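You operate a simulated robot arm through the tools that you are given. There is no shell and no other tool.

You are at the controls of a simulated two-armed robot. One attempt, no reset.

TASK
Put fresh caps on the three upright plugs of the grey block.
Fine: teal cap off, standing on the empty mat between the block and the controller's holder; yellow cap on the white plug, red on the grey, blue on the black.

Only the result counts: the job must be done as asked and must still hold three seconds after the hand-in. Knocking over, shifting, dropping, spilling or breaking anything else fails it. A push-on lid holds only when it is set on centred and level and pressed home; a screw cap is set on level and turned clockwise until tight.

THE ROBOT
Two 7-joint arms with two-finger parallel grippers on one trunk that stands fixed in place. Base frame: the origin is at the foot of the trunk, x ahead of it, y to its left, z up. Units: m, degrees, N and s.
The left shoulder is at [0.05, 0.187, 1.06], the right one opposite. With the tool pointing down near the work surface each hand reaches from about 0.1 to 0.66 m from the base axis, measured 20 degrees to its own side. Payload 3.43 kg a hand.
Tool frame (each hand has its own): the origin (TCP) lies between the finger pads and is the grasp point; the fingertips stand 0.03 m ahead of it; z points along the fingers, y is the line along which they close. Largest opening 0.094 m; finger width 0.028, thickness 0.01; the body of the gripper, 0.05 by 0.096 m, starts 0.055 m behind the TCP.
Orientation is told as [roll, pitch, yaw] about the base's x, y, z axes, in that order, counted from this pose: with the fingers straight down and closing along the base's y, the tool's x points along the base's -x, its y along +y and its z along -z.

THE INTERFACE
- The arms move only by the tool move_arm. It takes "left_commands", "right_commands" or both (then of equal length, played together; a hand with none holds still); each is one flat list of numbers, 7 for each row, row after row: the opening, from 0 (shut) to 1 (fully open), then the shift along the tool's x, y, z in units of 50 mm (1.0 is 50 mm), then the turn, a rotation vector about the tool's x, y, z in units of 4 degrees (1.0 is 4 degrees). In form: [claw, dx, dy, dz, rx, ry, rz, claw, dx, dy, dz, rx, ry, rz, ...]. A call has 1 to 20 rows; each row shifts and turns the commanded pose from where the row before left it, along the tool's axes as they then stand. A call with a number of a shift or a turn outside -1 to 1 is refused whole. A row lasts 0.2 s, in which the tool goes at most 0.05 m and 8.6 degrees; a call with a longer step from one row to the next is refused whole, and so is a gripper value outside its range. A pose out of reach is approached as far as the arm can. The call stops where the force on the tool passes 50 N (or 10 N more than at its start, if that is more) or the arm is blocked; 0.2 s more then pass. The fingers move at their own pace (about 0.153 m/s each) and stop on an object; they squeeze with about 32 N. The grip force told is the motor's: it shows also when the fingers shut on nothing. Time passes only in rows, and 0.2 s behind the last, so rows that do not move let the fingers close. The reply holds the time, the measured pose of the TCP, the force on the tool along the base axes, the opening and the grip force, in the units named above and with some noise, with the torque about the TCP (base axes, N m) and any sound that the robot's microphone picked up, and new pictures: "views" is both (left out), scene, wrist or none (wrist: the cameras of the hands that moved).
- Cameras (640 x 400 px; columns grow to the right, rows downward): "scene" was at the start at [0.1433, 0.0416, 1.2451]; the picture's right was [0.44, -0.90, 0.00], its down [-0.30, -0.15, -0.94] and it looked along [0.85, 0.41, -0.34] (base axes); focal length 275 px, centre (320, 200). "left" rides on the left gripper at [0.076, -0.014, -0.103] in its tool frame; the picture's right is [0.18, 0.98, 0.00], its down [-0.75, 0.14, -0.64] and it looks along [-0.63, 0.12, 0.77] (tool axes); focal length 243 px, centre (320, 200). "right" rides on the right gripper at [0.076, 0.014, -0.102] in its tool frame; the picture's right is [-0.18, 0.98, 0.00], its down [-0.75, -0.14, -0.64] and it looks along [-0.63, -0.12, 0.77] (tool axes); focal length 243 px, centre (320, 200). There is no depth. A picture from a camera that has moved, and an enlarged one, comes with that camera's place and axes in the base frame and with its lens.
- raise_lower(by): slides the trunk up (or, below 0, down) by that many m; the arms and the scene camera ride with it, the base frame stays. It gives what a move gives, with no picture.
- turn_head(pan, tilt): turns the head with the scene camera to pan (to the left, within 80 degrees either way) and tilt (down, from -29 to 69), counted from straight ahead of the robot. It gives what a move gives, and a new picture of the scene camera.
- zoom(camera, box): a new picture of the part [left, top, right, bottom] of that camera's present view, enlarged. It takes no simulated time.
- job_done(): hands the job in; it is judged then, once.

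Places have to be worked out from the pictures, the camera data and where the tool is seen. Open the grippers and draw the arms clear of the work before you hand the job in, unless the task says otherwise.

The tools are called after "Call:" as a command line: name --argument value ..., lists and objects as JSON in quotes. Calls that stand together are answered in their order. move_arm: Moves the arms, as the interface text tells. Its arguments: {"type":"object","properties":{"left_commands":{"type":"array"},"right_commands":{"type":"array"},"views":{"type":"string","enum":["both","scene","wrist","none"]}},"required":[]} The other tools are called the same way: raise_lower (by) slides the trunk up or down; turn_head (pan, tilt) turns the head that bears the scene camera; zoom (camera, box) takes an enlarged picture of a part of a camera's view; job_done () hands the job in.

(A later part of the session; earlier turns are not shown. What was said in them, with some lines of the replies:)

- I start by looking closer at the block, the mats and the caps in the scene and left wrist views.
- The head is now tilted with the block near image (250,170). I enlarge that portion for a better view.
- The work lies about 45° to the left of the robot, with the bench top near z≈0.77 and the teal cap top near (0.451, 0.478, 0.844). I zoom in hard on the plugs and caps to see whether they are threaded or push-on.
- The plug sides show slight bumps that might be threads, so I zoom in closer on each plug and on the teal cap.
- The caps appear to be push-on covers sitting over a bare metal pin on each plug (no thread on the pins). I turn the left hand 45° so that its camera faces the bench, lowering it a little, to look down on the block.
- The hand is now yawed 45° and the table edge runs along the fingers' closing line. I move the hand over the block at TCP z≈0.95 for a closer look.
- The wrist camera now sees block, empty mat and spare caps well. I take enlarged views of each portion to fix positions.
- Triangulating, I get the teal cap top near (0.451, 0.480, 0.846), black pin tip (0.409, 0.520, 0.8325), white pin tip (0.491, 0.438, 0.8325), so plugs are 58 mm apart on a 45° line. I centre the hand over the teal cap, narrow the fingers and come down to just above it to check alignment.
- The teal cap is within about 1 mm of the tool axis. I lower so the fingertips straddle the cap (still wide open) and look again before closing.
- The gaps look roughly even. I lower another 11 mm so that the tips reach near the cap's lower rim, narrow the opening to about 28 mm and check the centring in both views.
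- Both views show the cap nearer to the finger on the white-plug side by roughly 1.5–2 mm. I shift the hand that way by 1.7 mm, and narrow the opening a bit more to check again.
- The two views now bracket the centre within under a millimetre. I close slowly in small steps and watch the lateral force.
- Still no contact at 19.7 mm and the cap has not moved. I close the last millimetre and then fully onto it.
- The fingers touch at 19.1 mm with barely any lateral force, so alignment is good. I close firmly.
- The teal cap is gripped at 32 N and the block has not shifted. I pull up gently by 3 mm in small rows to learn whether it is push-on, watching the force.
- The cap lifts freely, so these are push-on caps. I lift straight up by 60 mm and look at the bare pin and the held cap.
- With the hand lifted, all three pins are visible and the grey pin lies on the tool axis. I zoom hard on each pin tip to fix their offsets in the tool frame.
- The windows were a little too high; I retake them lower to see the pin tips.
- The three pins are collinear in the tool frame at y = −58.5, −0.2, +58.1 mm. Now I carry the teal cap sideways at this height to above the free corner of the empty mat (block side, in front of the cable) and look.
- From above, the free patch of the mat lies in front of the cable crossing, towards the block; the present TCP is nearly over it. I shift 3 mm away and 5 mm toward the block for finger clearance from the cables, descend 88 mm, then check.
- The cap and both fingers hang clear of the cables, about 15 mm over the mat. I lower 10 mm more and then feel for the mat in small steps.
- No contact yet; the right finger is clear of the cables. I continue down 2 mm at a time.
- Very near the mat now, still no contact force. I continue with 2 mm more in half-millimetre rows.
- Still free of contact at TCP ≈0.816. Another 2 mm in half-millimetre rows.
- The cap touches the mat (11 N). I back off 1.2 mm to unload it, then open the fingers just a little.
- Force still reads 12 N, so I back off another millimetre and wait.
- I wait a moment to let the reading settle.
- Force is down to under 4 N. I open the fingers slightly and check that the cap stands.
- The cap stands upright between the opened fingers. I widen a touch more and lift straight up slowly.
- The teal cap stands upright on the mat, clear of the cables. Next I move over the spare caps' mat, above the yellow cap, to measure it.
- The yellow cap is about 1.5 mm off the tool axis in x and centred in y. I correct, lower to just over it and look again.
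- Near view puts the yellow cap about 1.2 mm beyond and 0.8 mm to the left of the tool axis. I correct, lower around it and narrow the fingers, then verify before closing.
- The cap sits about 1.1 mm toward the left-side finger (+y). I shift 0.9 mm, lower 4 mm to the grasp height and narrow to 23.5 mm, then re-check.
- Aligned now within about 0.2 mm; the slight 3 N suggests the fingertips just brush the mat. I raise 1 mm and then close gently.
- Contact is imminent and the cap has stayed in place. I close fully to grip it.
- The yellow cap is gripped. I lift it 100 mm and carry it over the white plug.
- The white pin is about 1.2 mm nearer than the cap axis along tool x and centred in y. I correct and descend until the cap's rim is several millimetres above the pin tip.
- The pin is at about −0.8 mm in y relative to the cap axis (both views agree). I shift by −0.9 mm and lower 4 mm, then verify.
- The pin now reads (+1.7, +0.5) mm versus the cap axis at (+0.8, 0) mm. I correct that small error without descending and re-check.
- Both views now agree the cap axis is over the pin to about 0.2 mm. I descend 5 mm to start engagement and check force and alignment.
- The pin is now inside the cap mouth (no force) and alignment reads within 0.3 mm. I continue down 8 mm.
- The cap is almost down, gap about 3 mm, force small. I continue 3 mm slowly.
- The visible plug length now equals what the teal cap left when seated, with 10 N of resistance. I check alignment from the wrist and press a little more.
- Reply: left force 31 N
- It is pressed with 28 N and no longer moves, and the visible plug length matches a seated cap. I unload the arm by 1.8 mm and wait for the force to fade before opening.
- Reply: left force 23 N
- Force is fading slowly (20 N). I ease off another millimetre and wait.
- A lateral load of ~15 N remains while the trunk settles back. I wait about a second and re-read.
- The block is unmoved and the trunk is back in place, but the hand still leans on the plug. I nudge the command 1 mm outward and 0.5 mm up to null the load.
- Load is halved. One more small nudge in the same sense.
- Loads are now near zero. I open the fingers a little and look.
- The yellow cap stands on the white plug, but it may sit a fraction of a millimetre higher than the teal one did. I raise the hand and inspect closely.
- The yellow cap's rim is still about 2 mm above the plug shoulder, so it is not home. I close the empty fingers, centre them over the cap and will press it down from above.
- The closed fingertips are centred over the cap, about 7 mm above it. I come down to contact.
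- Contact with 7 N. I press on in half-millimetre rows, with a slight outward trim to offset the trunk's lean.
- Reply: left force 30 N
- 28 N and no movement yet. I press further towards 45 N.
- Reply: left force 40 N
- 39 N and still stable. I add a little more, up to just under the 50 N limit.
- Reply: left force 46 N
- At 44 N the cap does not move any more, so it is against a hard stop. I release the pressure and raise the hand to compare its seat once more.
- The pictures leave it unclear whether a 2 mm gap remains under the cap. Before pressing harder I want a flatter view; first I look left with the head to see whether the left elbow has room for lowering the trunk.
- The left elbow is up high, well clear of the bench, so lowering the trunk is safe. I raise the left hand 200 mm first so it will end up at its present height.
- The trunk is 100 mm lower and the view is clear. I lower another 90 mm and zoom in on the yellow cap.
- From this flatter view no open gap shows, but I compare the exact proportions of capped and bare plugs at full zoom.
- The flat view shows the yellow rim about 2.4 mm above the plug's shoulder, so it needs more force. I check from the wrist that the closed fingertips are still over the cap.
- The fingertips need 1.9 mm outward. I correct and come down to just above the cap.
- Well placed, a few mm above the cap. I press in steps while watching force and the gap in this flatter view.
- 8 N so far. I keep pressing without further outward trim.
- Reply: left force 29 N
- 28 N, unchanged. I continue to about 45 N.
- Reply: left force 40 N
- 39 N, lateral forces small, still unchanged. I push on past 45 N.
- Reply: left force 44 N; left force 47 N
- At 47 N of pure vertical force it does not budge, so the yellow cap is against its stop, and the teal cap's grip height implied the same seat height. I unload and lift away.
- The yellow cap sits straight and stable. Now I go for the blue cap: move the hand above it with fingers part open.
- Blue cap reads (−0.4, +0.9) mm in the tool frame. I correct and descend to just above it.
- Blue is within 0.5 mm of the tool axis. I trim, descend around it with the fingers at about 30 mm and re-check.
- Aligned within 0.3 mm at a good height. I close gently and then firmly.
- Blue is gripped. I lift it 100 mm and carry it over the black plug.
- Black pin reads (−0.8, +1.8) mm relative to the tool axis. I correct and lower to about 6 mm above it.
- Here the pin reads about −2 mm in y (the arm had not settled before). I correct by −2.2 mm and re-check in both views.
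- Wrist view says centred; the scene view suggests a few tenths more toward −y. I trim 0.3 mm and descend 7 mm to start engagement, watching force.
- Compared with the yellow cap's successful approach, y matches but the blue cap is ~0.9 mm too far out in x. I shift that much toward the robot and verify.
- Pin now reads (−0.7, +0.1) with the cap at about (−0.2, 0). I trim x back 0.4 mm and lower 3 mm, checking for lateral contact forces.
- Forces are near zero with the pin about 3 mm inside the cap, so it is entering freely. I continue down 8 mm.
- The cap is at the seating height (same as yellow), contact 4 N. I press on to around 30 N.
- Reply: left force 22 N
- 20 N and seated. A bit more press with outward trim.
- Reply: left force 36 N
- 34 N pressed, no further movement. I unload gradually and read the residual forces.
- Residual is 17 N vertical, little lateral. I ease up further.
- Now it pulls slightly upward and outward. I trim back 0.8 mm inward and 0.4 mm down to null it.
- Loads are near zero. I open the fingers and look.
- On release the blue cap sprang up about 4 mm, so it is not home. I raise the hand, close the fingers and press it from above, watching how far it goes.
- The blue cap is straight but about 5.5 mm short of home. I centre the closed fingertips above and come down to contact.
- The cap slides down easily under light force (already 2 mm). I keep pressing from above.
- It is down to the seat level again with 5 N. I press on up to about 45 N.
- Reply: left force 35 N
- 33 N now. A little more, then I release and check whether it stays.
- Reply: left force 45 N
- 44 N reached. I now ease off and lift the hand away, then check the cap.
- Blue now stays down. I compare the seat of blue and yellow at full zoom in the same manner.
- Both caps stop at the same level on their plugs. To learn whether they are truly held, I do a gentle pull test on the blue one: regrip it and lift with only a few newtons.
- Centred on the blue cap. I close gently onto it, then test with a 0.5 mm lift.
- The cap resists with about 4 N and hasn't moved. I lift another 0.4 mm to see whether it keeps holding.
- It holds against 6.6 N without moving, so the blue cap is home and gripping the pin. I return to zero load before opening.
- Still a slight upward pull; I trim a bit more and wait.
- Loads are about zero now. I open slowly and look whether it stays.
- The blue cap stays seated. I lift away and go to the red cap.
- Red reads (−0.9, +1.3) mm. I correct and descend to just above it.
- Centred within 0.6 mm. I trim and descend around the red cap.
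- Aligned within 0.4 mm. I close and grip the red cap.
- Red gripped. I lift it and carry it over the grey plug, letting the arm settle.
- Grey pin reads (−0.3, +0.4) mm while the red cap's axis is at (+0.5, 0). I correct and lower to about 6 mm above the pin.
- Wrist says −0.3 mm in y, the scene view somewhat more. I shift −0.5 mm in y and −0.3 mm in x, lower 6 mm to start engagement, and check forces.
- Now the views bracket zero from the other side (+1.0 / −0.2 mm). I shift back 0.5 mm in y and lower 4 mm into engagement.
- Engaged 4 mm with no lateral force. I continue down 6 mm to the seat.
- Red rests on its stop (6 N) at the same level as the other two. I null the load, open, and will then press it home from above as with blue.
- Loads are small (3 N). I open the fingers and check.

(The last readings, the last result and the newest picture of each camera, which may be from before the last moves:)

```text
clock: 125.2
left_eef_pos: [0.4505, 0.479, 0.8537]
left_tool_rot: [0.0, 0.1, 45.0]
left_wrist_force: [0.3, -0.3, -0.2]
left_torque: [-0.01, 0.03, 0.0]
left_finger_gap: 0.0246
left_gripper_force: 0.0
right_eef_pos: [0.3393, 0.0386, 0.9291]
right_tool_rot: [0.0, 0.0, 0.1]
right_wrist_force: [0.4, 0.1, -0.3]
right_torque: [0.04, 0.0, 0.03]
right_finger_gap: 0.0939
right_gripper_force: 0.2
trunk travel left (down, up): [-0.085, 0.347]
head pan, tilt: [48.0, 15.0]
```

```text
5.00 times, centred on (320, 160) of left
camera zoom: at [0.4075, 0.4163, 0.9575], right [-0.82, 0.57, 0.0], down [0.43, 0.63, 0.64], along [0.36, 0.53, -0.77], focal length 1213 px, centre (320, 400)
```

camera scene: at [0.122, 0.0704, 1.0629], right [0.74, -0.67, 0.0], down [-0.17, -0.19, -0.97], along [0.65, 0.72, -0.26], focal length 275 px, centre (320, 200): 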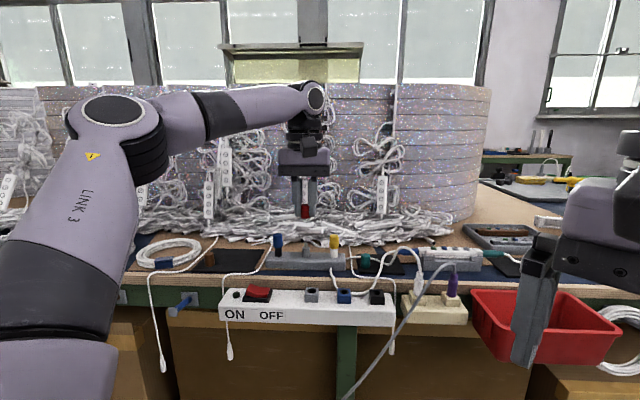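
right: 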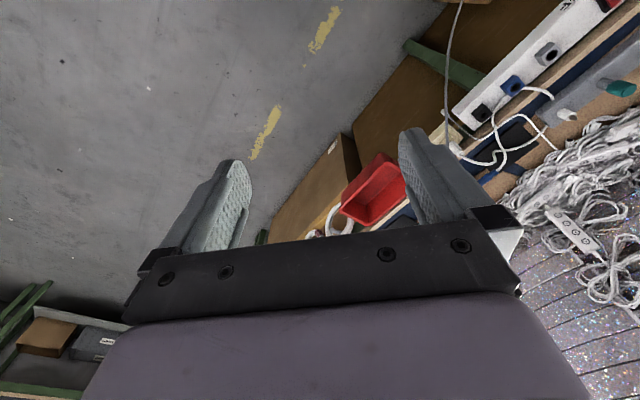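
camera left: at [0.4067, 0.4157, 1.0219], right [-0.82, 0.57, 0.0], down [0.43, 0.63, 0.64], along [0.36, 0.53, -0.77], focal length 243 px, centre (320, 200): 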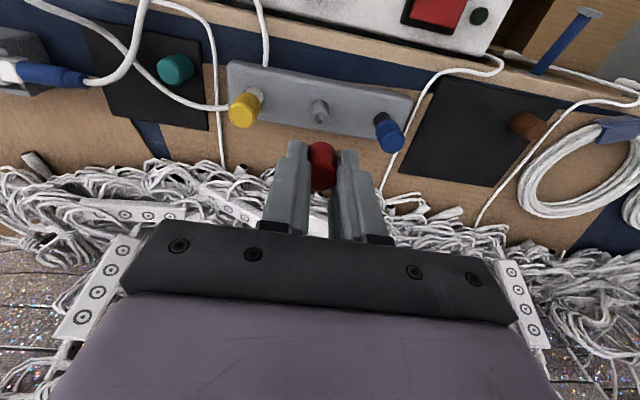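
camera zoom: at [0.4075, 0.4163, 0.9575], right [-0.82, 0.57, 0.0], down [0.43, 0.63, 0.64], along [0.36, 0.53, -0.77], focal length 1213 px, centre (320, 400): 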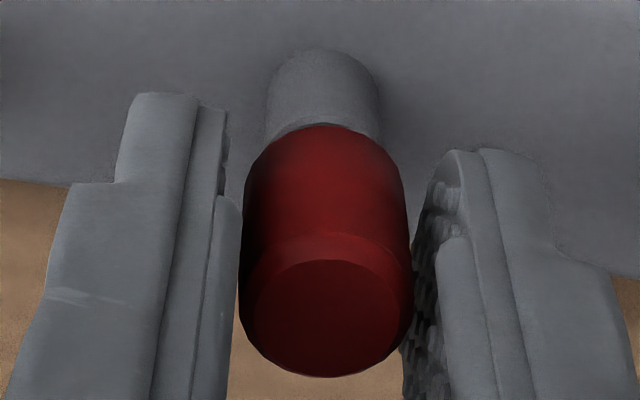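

Red springs up about 4 mm when merely set on, just as blue did before being pressed; blue and yellow stay down after the firm press, so that is what locks them. I raise, close the fingers and press red home from above.

Call:
move_arm --left_commands '[0.3, 0, 0, 0, 0, 0, 0, 0.3, 0, 0, -0.1, 0, 0, 0, 0.3, 0, 0, -0.3, 0, 0, 0, 0.3, 0, 0, -0.4, 0, 0, 0, 0.2, 0, 0, -0.2, 0, 0, 0, 0, 0, 0, 0, 0, 0, 0, 0, 0, 0, 0, 0, 0, 0]' --views "none"

Call:
zoom --camera "left" --box '[256, 80, 384, 160]'

Call:
zoom --camera "scene" --box '[290, 230, 322, 250]'

```text
clock: 126.8
left_eef_pos: [0.4527, 0.4794, 0.9064]
left_tool_rot: [0.0, -0.1, 45.0]
left_wrist_force: [-0.2, 0.3, -0.4]
left_torque: [-0.01, 0.01, 0.01]
left_finger_gap: 0.0001
left_gripper_force: 31.9
right_eef_pos: [0.339, 0.0386, 0.9285]
right_tool_rot: [0.0, 0.2, 0.0]
right_wrist_force: [0.2, -0.1, 0.6]
right_torque: [0.0, 0.0, -0.04]
right_finger_gap: 0.0942
right_gripper_force: 0.0
trunk travel left (down, up): [-0.085, 0.347]
head pan, tilt: [48.0, 15.0]
```

```text
5.00 times, centred on (320, 120) of left
camera zoom: at [0.4086, 0.4167, 1.0083], right [-0.83, 0.57, 0.0], down [0.43, 0.63, 0.64], along [0.36, 0.53, -0.77], focal length 1213 px, centre (320, 600)
```

zoom: 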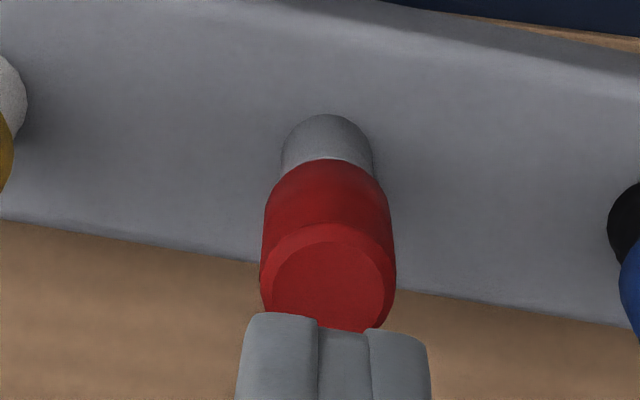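

```text
16.00 times, centred on (306, 240) of scene
camera zoom: at [0.122, 0.0704, 1.0629], right [0.74, -0.67, 0.0], down [-0.17, -0.19, -0.97], along [0.65, 0.72, -0.26], focal length 4399 px, centre (544, -440)
```

zoom: 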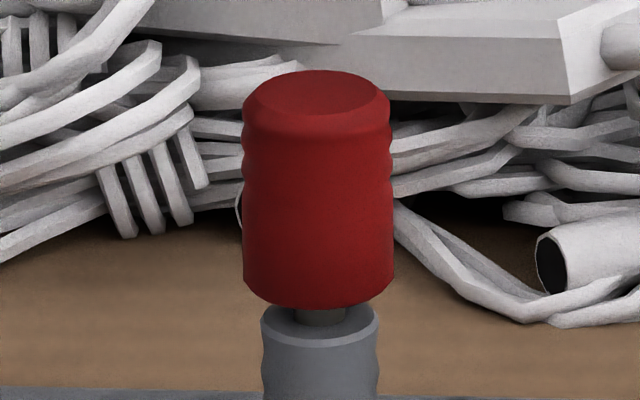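

I centre the closed fingertips over the red cap and come down.

Call:
move_arm --left_commands '[0, 0.03, 0.018, 0.15, 0, 0, 0, 0, 0, 0, 0.15, 0, 0, 0, 0, 0, 0, 0.1, 0, 0, 0, 0, 0, 0, 0.05, 0, 0, 0, 0, 0, 0, 0.02, 0, 0, 0, 0, 0, 0, 0, 0, 0, 0]' --views "none"

Call:
zoom --camera "scene" --box '[290, 230, 322, 250]'

Call:
zoom --camera "left" --box '[256, 100, 384, 180]'

```text
clock: 128.2
left_eef_pos: [0.4486, 0.4796, 0.881]
left_tool_rot: [0.0, 0.0, 45.0]
left_wrist_force: [0.0, -0.5, 1.4]
left_torque: [0.03, 0.02, -0.01]
left_finger_gap: 0.0001
left_gripper_force: 32.3
right_eef_pos: [0.3399, 0.0383, 0.9283]
right_tool_rot: [0.1, 0.0, 0.0]
right_wrist_force: [0.4, -0.2, 0.4]
right_torque: [0.0, 0.01, -0.02]
right_finger_gap: 0.094
right_gripper_force: 0.0
trunk travel left (down, up): [-0.085, 0.347]
head pan, tilt: [48.0, 15.0]
```

```text
16.00 times, centred on (306, 240) of scene
camera zoom: at [0.1219, 0.0703, 1.0629], right [0.74, -0.67, 0.0], down [-0.17, -0.19, -0.97], along [0.65, 0.72, -0.26], focal length 4399 px, centre (544, -440)
```

zoom: 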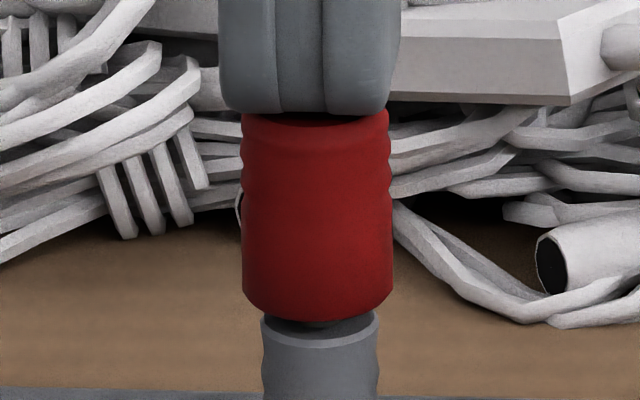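

```text
5.00 times, centred on (320, 140) of left
camera zoom: at [0.4064, 0.4163, 0.9843], right [-0.83, 0.56, 0.0], down [0.43, 0.63, 0.64], along [0.36, 0.53, -0.77], focal length 1213 px, centre (320, 500)
```

zoom: 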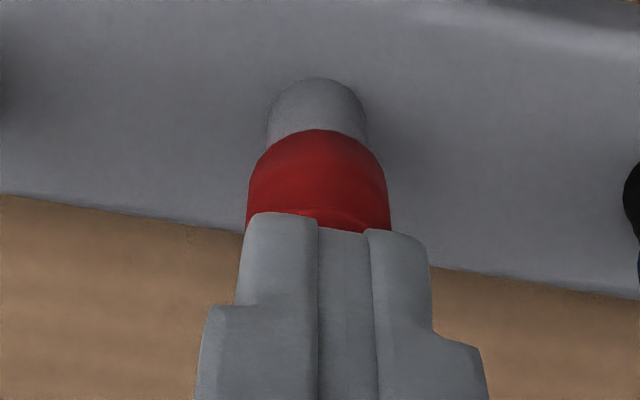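

Contact made and sliding down. I press on with the same sequence as for blue.

Call:
move_arm --left_commands '[0, 0, 0, 0.02, 0, 0, 0, 0, 0, 0, 0.02, 0, 0, 0, 0, 0, 0, 0.02, 0, 0, 0, 0, 0, 0, 0.02, 0, 0, 0, 0, -0.002, 0, 0.016, 0, 0, 0, 0, -0.003, 0, 0.016, 0, 0, 0, 0, -0.003, 0, 0.016, 0, 0, 0]' --views "none"

Call:
zoom --camera "scene" --box '[290, 236, 322, 256]'

```text
clock: 129.8
left_eef_pos: [0.4499, 0.4783, 0.8784]
left_tool_rot: [-0.2, -0.4, 45.0]
left_wrist_force: [4.3, 7.0, 19.1]
left_torque: [0.18, -0.1, 0.0]
left_finger_gap: 0.0
left_gripper_force: 31.9
right_eef_pos: [0.3379, 0.0395, 0.9285]
right_tool_rot: [0.0, -0.2, 0.1]
right_wrist_force: [0.8, 0.6, -0.2]
right_torque: [0.03, -0.01, 0.01]
right_finger_gap: 0.0938
right_gripper_force: 0.1
trunk travel left (down, up): [-0.085, 0.347]
head pan, tilt: [48.0, 15.0]
```

```text
16.00 times, centred on (306, 246) of scene
camera zoom: at [0.1213, 0.0698, 1.0633], right [0.74, -0.67, 0.0], down [-0.17, -0.19, -0.97], along [0.65, 0.72, -0.26], focal length 4399 px, centre (544, -536)
```

zoom: 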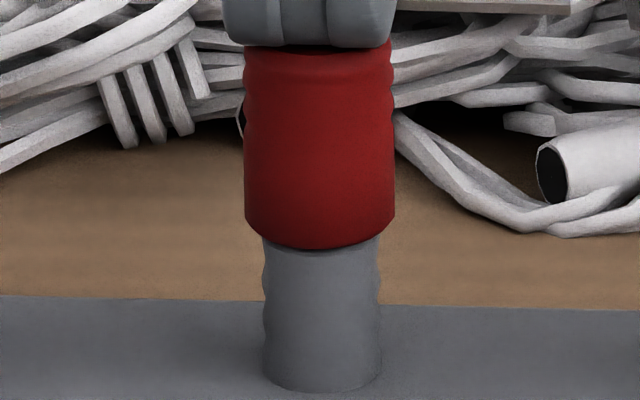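

At the seat with 19 N. I press on to about 45 N with outward trim.

Call:
move_arm --left_commands '[0, -0.006, 0, 0.016, 0, 0, 0, 0, -0.006, 0, 0.016, 0, 0, 0, 0, -0.005, 0, 0.016, 0, 0, 0, 0, -0.005, 0, 0.016, 0, 0, 0]' --views "none"

Call:
move_arm --left_commands '[0, -0.004, 0, 0.016, 0, 0, 0, 0, -0.004, 0, 0.016, 0, 0, 0]' --views "none"

Call:
zoom --camera "scene" --box '[290, 236, 322, 256]'

```text
clock: 130.8
left_eef_pos: [0.4499, 0.4781, 0.8785]
left_tool_rot: [-0.3, -0.5, 45.2]
left_wrist_force: [3.9, 10.5, 37.5]
left_torque: [0.25, -0.02, -0.01]
left_finger_gap: 0.0003
left_gripper_force: 31.8
right_eef_pos: [0.3384, 0.0376, 0.9293]
right_tool_rot: [0.0, -0.3, 0.0]
right_wrist_force: [-0.5, -0.3, 0.2]
right_torque: [-0.01, 0.01, 0.01]
right_finger_gap: 0.0938
right_gripper_force: 0.0
trunk travel left (down, up): [-0.085, 0.347]
head pan, tilt: [48.0, 15.0]
```

```text
clock: 131.4
left_eef_pos: [0.4489, 0.478, 0.8783]
left_tool_rot: [-0.5, -0.5, 45.0]
left_wrist_force: [-1.9, 6.7, 44.2]
left_torque: [0.11, 0.19, 0.04]
left_finger_gap: 0.0
left_gripper_force: 32.1
right_eef_pos: [0.3376, 0.0377, 0.9306]
right_tool_rot: [0.1, -0.2, 0.0]
right_wrist_force: [0.8, -0.2, -0.3]
right_torque: [-0.01, 0.02, -0.04]
right_finger_gap: 0.0941
right_gripper_force: 0.0
trunk travel left (down, up): [-0.085, 0.347]
head pan, tilt: [48.0, 15.0]
```

```text
16.00 times, centred on (306, 246) of scene
camera zoom: at [0.1193, 0.0682, 1.0637], right [0.74, -0.67, 0.0], down [-0.17, -0.19, -0.97], along [0.65, 0.72, -0.25], focal length 4399 px, centre (544, -536)
```

zoom: 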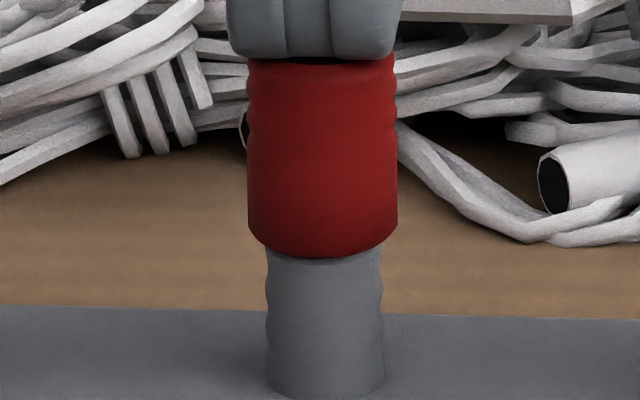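

44 N reached. I ease off and lift clear, then check whether the red cap stays down.

Call:
move_arm --left_commands '[0, 0.012, 0, -0.05, 0, 0, 0, 0, 0.012, 0, -0.06, 0, 0, 0, 0, 0.012, 0, -0.1, 0, 0, 0, 0, 0, 0, -0.3, 0, 0, 0, 0, 0, 0, -0.5, 0, 0, 0, 0, 0, 0, 0, 0, 0, 0, 0, 0, 0, 0, 0, 0, 0]' --views "none"

Call:
zoom --camera "scene" --box '[290, 236, 322, 256]'

Call:
zoom --camera "scene" --box '[266, 226, 346, 276]'

Call:
zoom --camera "left" --box '[220, 60, 420, 185]'

```text
clock: 133.0
left_eef_pos: [0.4484, 0.4797, 0.9212]
left_tool_rot: [0.1, 0.0, 45.0]
left_wrist_force: [-0.3, 0.2, -0.8]
left_torque: [-0.02, -0.02, 0.0]
left_finger_gap: 0.0
left_gripper_force: 32.3
right_eef_pos: [0.3381, 0.0389, 0.9282]
right_tool_rot: [0.0, 0.1, 0.0]
right_wrist_force: [-0.3, 0.0, 0.0]
right_torque: [-0.01, 0.01, -0.01]
right_finger_gap: 0.0938
right_gripper_force: 0.0
trunk travel left (down, up): [-0.085, 0.347]
head pan, tilt: [48.0, 15.0]
```

```text
16.00 times, centred on (306, 246) of scene
camera zoom: at [0.122, 0.0704, 1.0629], right [0.74, -0.67, 0.0], down [-0.17, -0.19, -0.97], along [0.65, 0.72, -0.26], focal length 4399 px, centre (544, -536)
```

zoom: 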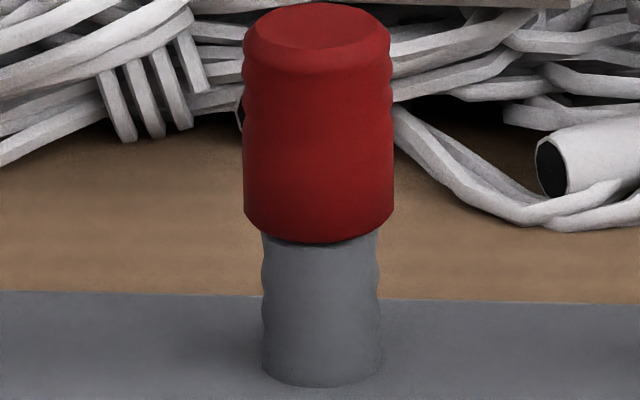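

```text
8.00 times, centred on (306, 251) of scene
camera zoom: at [0.122, 0.0704, 1.0629], right [0.74, -0.67, 0.0], down [-0.17, -0.19, -0.97], along [0.65, 0.72, -0.26], focal length 2199 px, centre (432, -208)
```

zoom: 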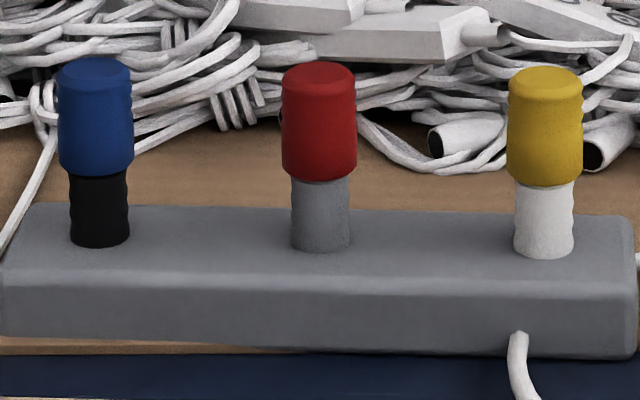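

```text
3.20 times, centred on (320, 122) of left
camera zoom: at [0.4051, 0.4164, 1.0242], right [-0.82, 0.57, 0.0], down [0.43, 0.63, 0.64], along [0.36, 0.53, -0.77], focal length 776 px, centre (320, 448)
```

zoom: 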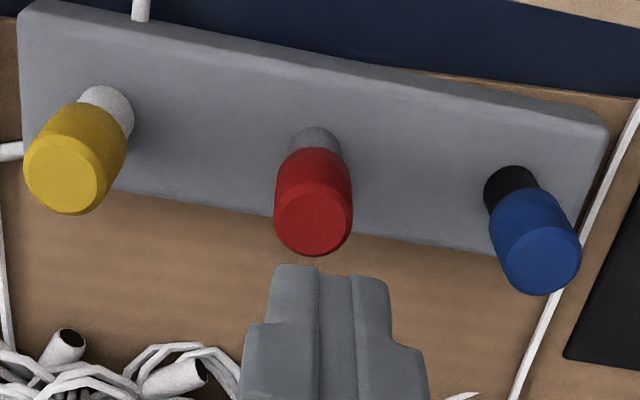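

All three caps sit at the same level and stay down. For a direct comparison with how the teal cap sat originally, I restore the trunk height and the head pose and take the very same zoom.

Call:
raise_lower --by 0.19

Call:
turn_head --pan 35 --tilt 45

Call:
zoom --camera "scene" --box '[236, 147, 256, 172]'

Call:
zoom --camera "scene" --box '[210, 140, 290, 190]'

```text
clock: 135.1
left_eef_pos: [0.4475, 0.4793, 1.1107]
left_tool_rot: [0.1, 0.0, 45.0]
left_wrist_force: [0.6, 0.5, -0.1]
left_torque: [-0.04, -0.01, 0.02]
left_finger_gap: 0.0
left_gripper_force: 31.7
right_eef_pos: [0.3386, 0.0398, 1.1178]
right_tool_rot: [0.0, -0.1, -0.1]
right_wrist_force: [0.2, 0.0, 0.5]
right_torque: [0.03, -0.02, -0.02]
right_finger_gap: 0.094
right_gripper_force: 0.1
trunk travel left (down, up): [-0.275, 0.157]
head pan, tilt: [48.0, 15.0]
```

```text
clock: 136.0
left_eef_pos: [0.448, 0.4789, 1.1111]
left_tool_rot: [0.0, 0.0, 45.1]
left_wrist_force: [-0.3, 0.0, -0.1]
left_torque: [0.02, 0.0, 0.0]
left_finger_gap: 0.0002
left_gripper_force: 31.8
right_eef_pos: [0.34, 0.0397, 1.1191]
right_tool_rot: [0.0, 0.0, 0.0]
right_wrist_force: [0.6, -0.5, 0.0]
right_torque: [-0.02, 0.04, 0.06]
right_finger_gap: 0.0939
right_gripper_force: 0.0
trunk travel left (down, up): [-0.275, 0.157]
head pan, tilt: [35.0, 45.0]
camera scene: at [0.1261, 0.0477, 1.2062], right [0.57, -0.82, 0.0], down [-0.58, -0.41, -0.71], along [0.58, 0.41, -0.71], focal length 275 px, centre (320, 200)
```

scene: 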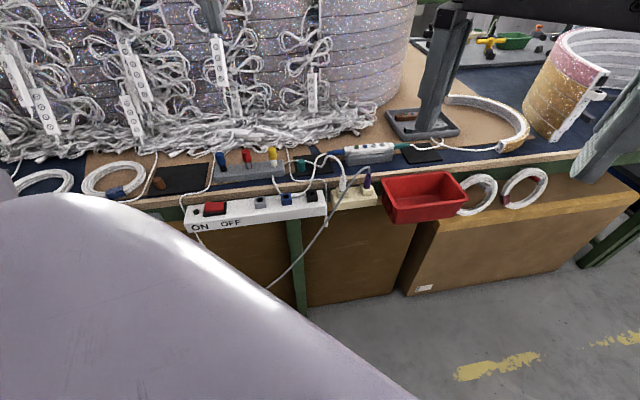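

```text
16.00 times, centred on (246, 160) of scene
camera zoom: at [0.1261, 0.0477, 1.2062], right [0.57, -0.82, 0.0], down [-0.58, -0.41, -0.71], along [0.58, 0.41, -0.71], focal length 4399 px, centre (1504, 848)
```

zoom: 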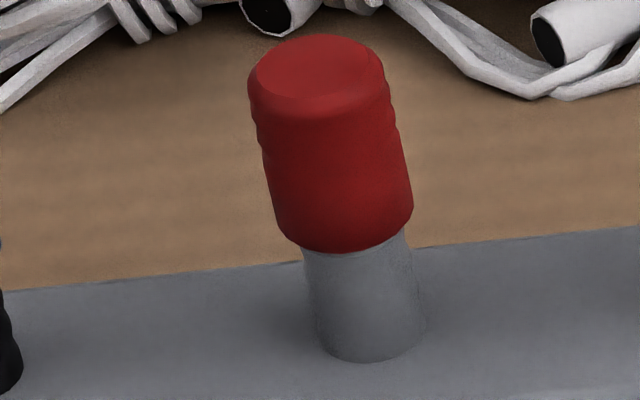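

```text
8.00 times, centred on (250, 165) of scene
camera zoom: at [0.1261, 0.0477, 1.2062], right [0.57, -0.82, 0.0], down [-0.58, -0.41, -0.71], along [0.58, 0.41, -0.71], focal length 2199 px, centre (880, 480)
```

zoom: 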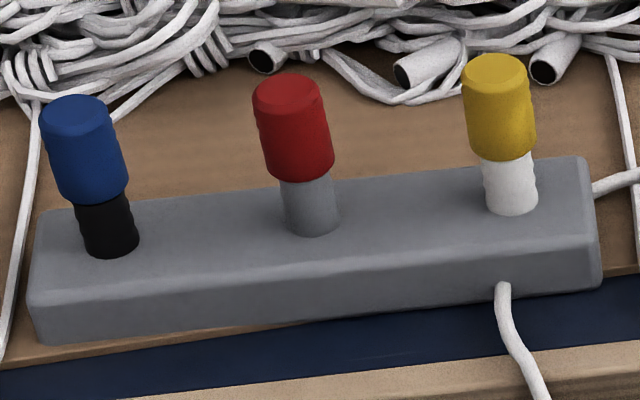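

In the identical view, the red cap sits within about half a millimetre of where the teal cap sat originally, and the block has not moved. I now withdraw the left hand to its starting area and open the fingers.

Call:
move_arm --left_commands '[0, 0.2, 0.03, 0, 0, 0, 0, 0.2, 0.35, 0.05, 0, 0, 0, 0, 0.5, 0.5, 0.08, 0, 0, 0, 0, 1, 0.6, 0.09, 0, 0, 0, 0, 1, 0.65, 0.1, 0, 0, 0, 0, 1, 0, 0, 0, 0, 0, 0, 1, 0, 0, 0, 0, 0, 0]' --views "both"

Call:
zoom --camera "scene" --box '[130, 140, 290, 240]'

Call:
zoom --camera "scene" --box '[270, 130, 350, 180]'

```text
clock: 137.6
left_eef_pos: [0.355, 0.4084, 1.1093]
left_tool_rot: [0.0, -0.1, 45.1]
left_wrist_force: [0.9, -0.3, 0.2]
left_torque: [0.01, 0.0, 0.01]
left_finger_gap: 0.0941
left_gripper_force: 0.1
right_eef_pos: [0.3395, 0.0385, 1.1182]
right_tool_rot: [0.0, 0.0, 0.0]
right_wrist_force: [-0.6, 0.8, 0.0]
right_torque: [-0.06, 0.01, 0.02]
right_finger_gap: 0.0939
right_gripper_force: 0.0
trunk travel left (down, up): [-0.275, 0.157]
head pan, tilt: [35.0, 45.0]
camera scene: at [0.1262, 0.0476, 1.2061], right [0.57, -0.82, 0.0], down [-0.58, -0.41, -0.71], along [0.58, 0.41, -0.71], focal length 275 px, centre (320, 200)
camera left: at [0.3121, 0.3465, 1.2125], right [-0.83, 0.56, 0.0], down [0.43, 0.63, 0.64], along [0.36, 0.53, -0.77], focal length 243 px, centre (320, 200)
```

scene: 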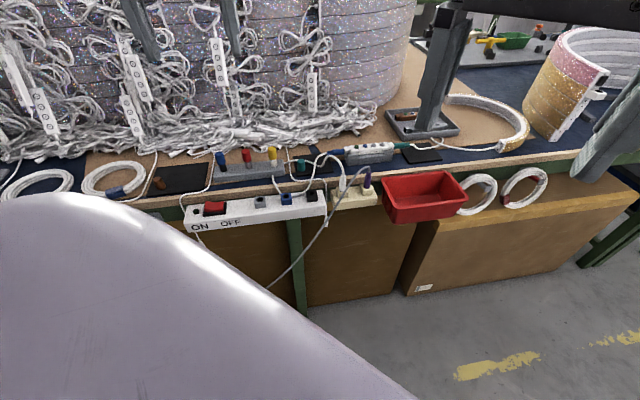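
left: 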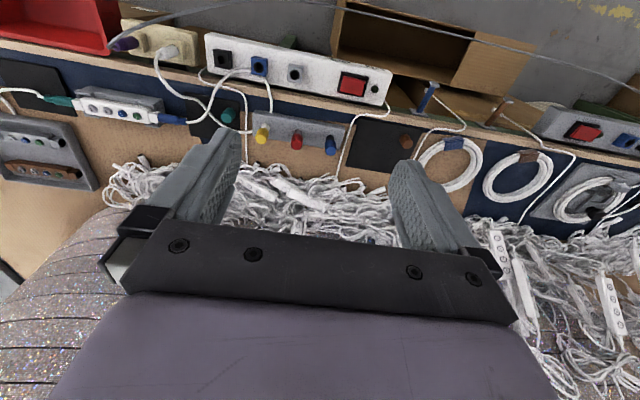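

```text
4.00 times, centred on (210, 190) of scene
camera zoom: at [0.1262, 0.0476, 1.2061], right [0.57, -0.82, 0.0], down [-0.58, -0.41, -0.71], along [0.58, 0.41, -0.71], focal length 1100 px, centre (760, 240)
```

zoom: 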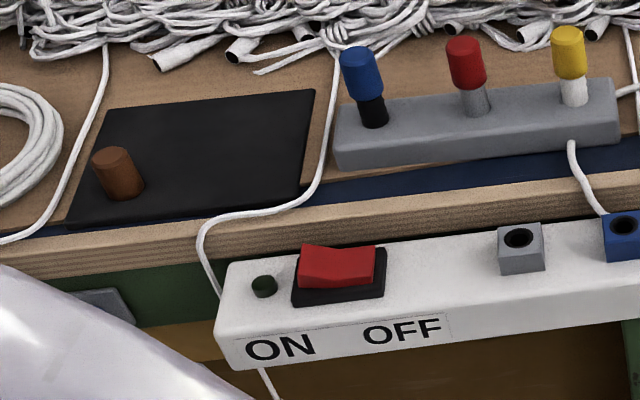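

```text
8.00 times, centred on (310, 155) of scene
camera zoom: at [0.1262, 0.0476, 1.2061], right [0.57, -0.82, 0.0], down [-0.58, -0.41, -0.71], along [0.58, 0.41, -0.71], focal length 2199 px, centre (400, 560)
```

zoom: 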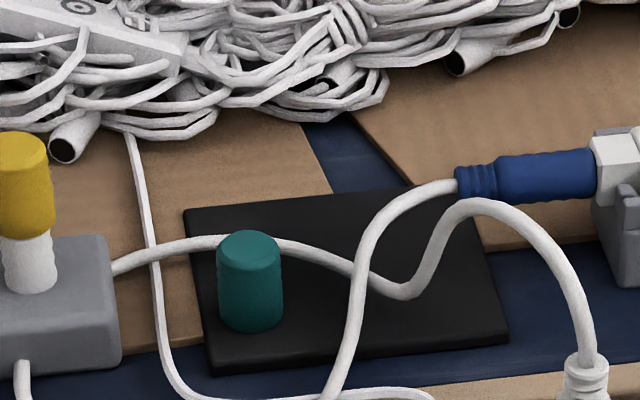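

Everything is in place. The teal cap stands on the empty mat, yellow is on white, red on grey and blue on black, all level and staying down. The brown cap, the cables and the block look unmoved. Both hands are clear with open grippers, so I hand the job in.

Call:
job_done

```text
The job is handed in.
```

The caps are swapped and the job is handed in; I have no verdict back from the check yet.

| Item | Where it ended up |
|---|---|
| Teal cap | standing on the empty mat between the block and the controller's holder, clear of the cables |
| Yellow cap | on the white plug |
| Red cap | on the grey plug |
| Blue cap | on the black plug |

- **Seating:** I pressed each new cap from above with about 44–47 N. Afterwards each stayed down, level with the others. Set on lightly, red and blue had sprung up about 4 mm.
- **Pull check:** Blue held against a pull of about 6.6 N. I did not pull-test yellow or red.
- **Height:** In the same camera view, red sits within about 1 mm of where the teal cap sat originally. A gap of about 2 mm still shows under all three caps, and it did not close under the full press. I took that as the end stop.
- **Surroundings:** The block, the brown cap and the cables looked unmoved in the last pictures. Both grippers are open, and the left arm is drawn back clear of the work; the right arm was not used.
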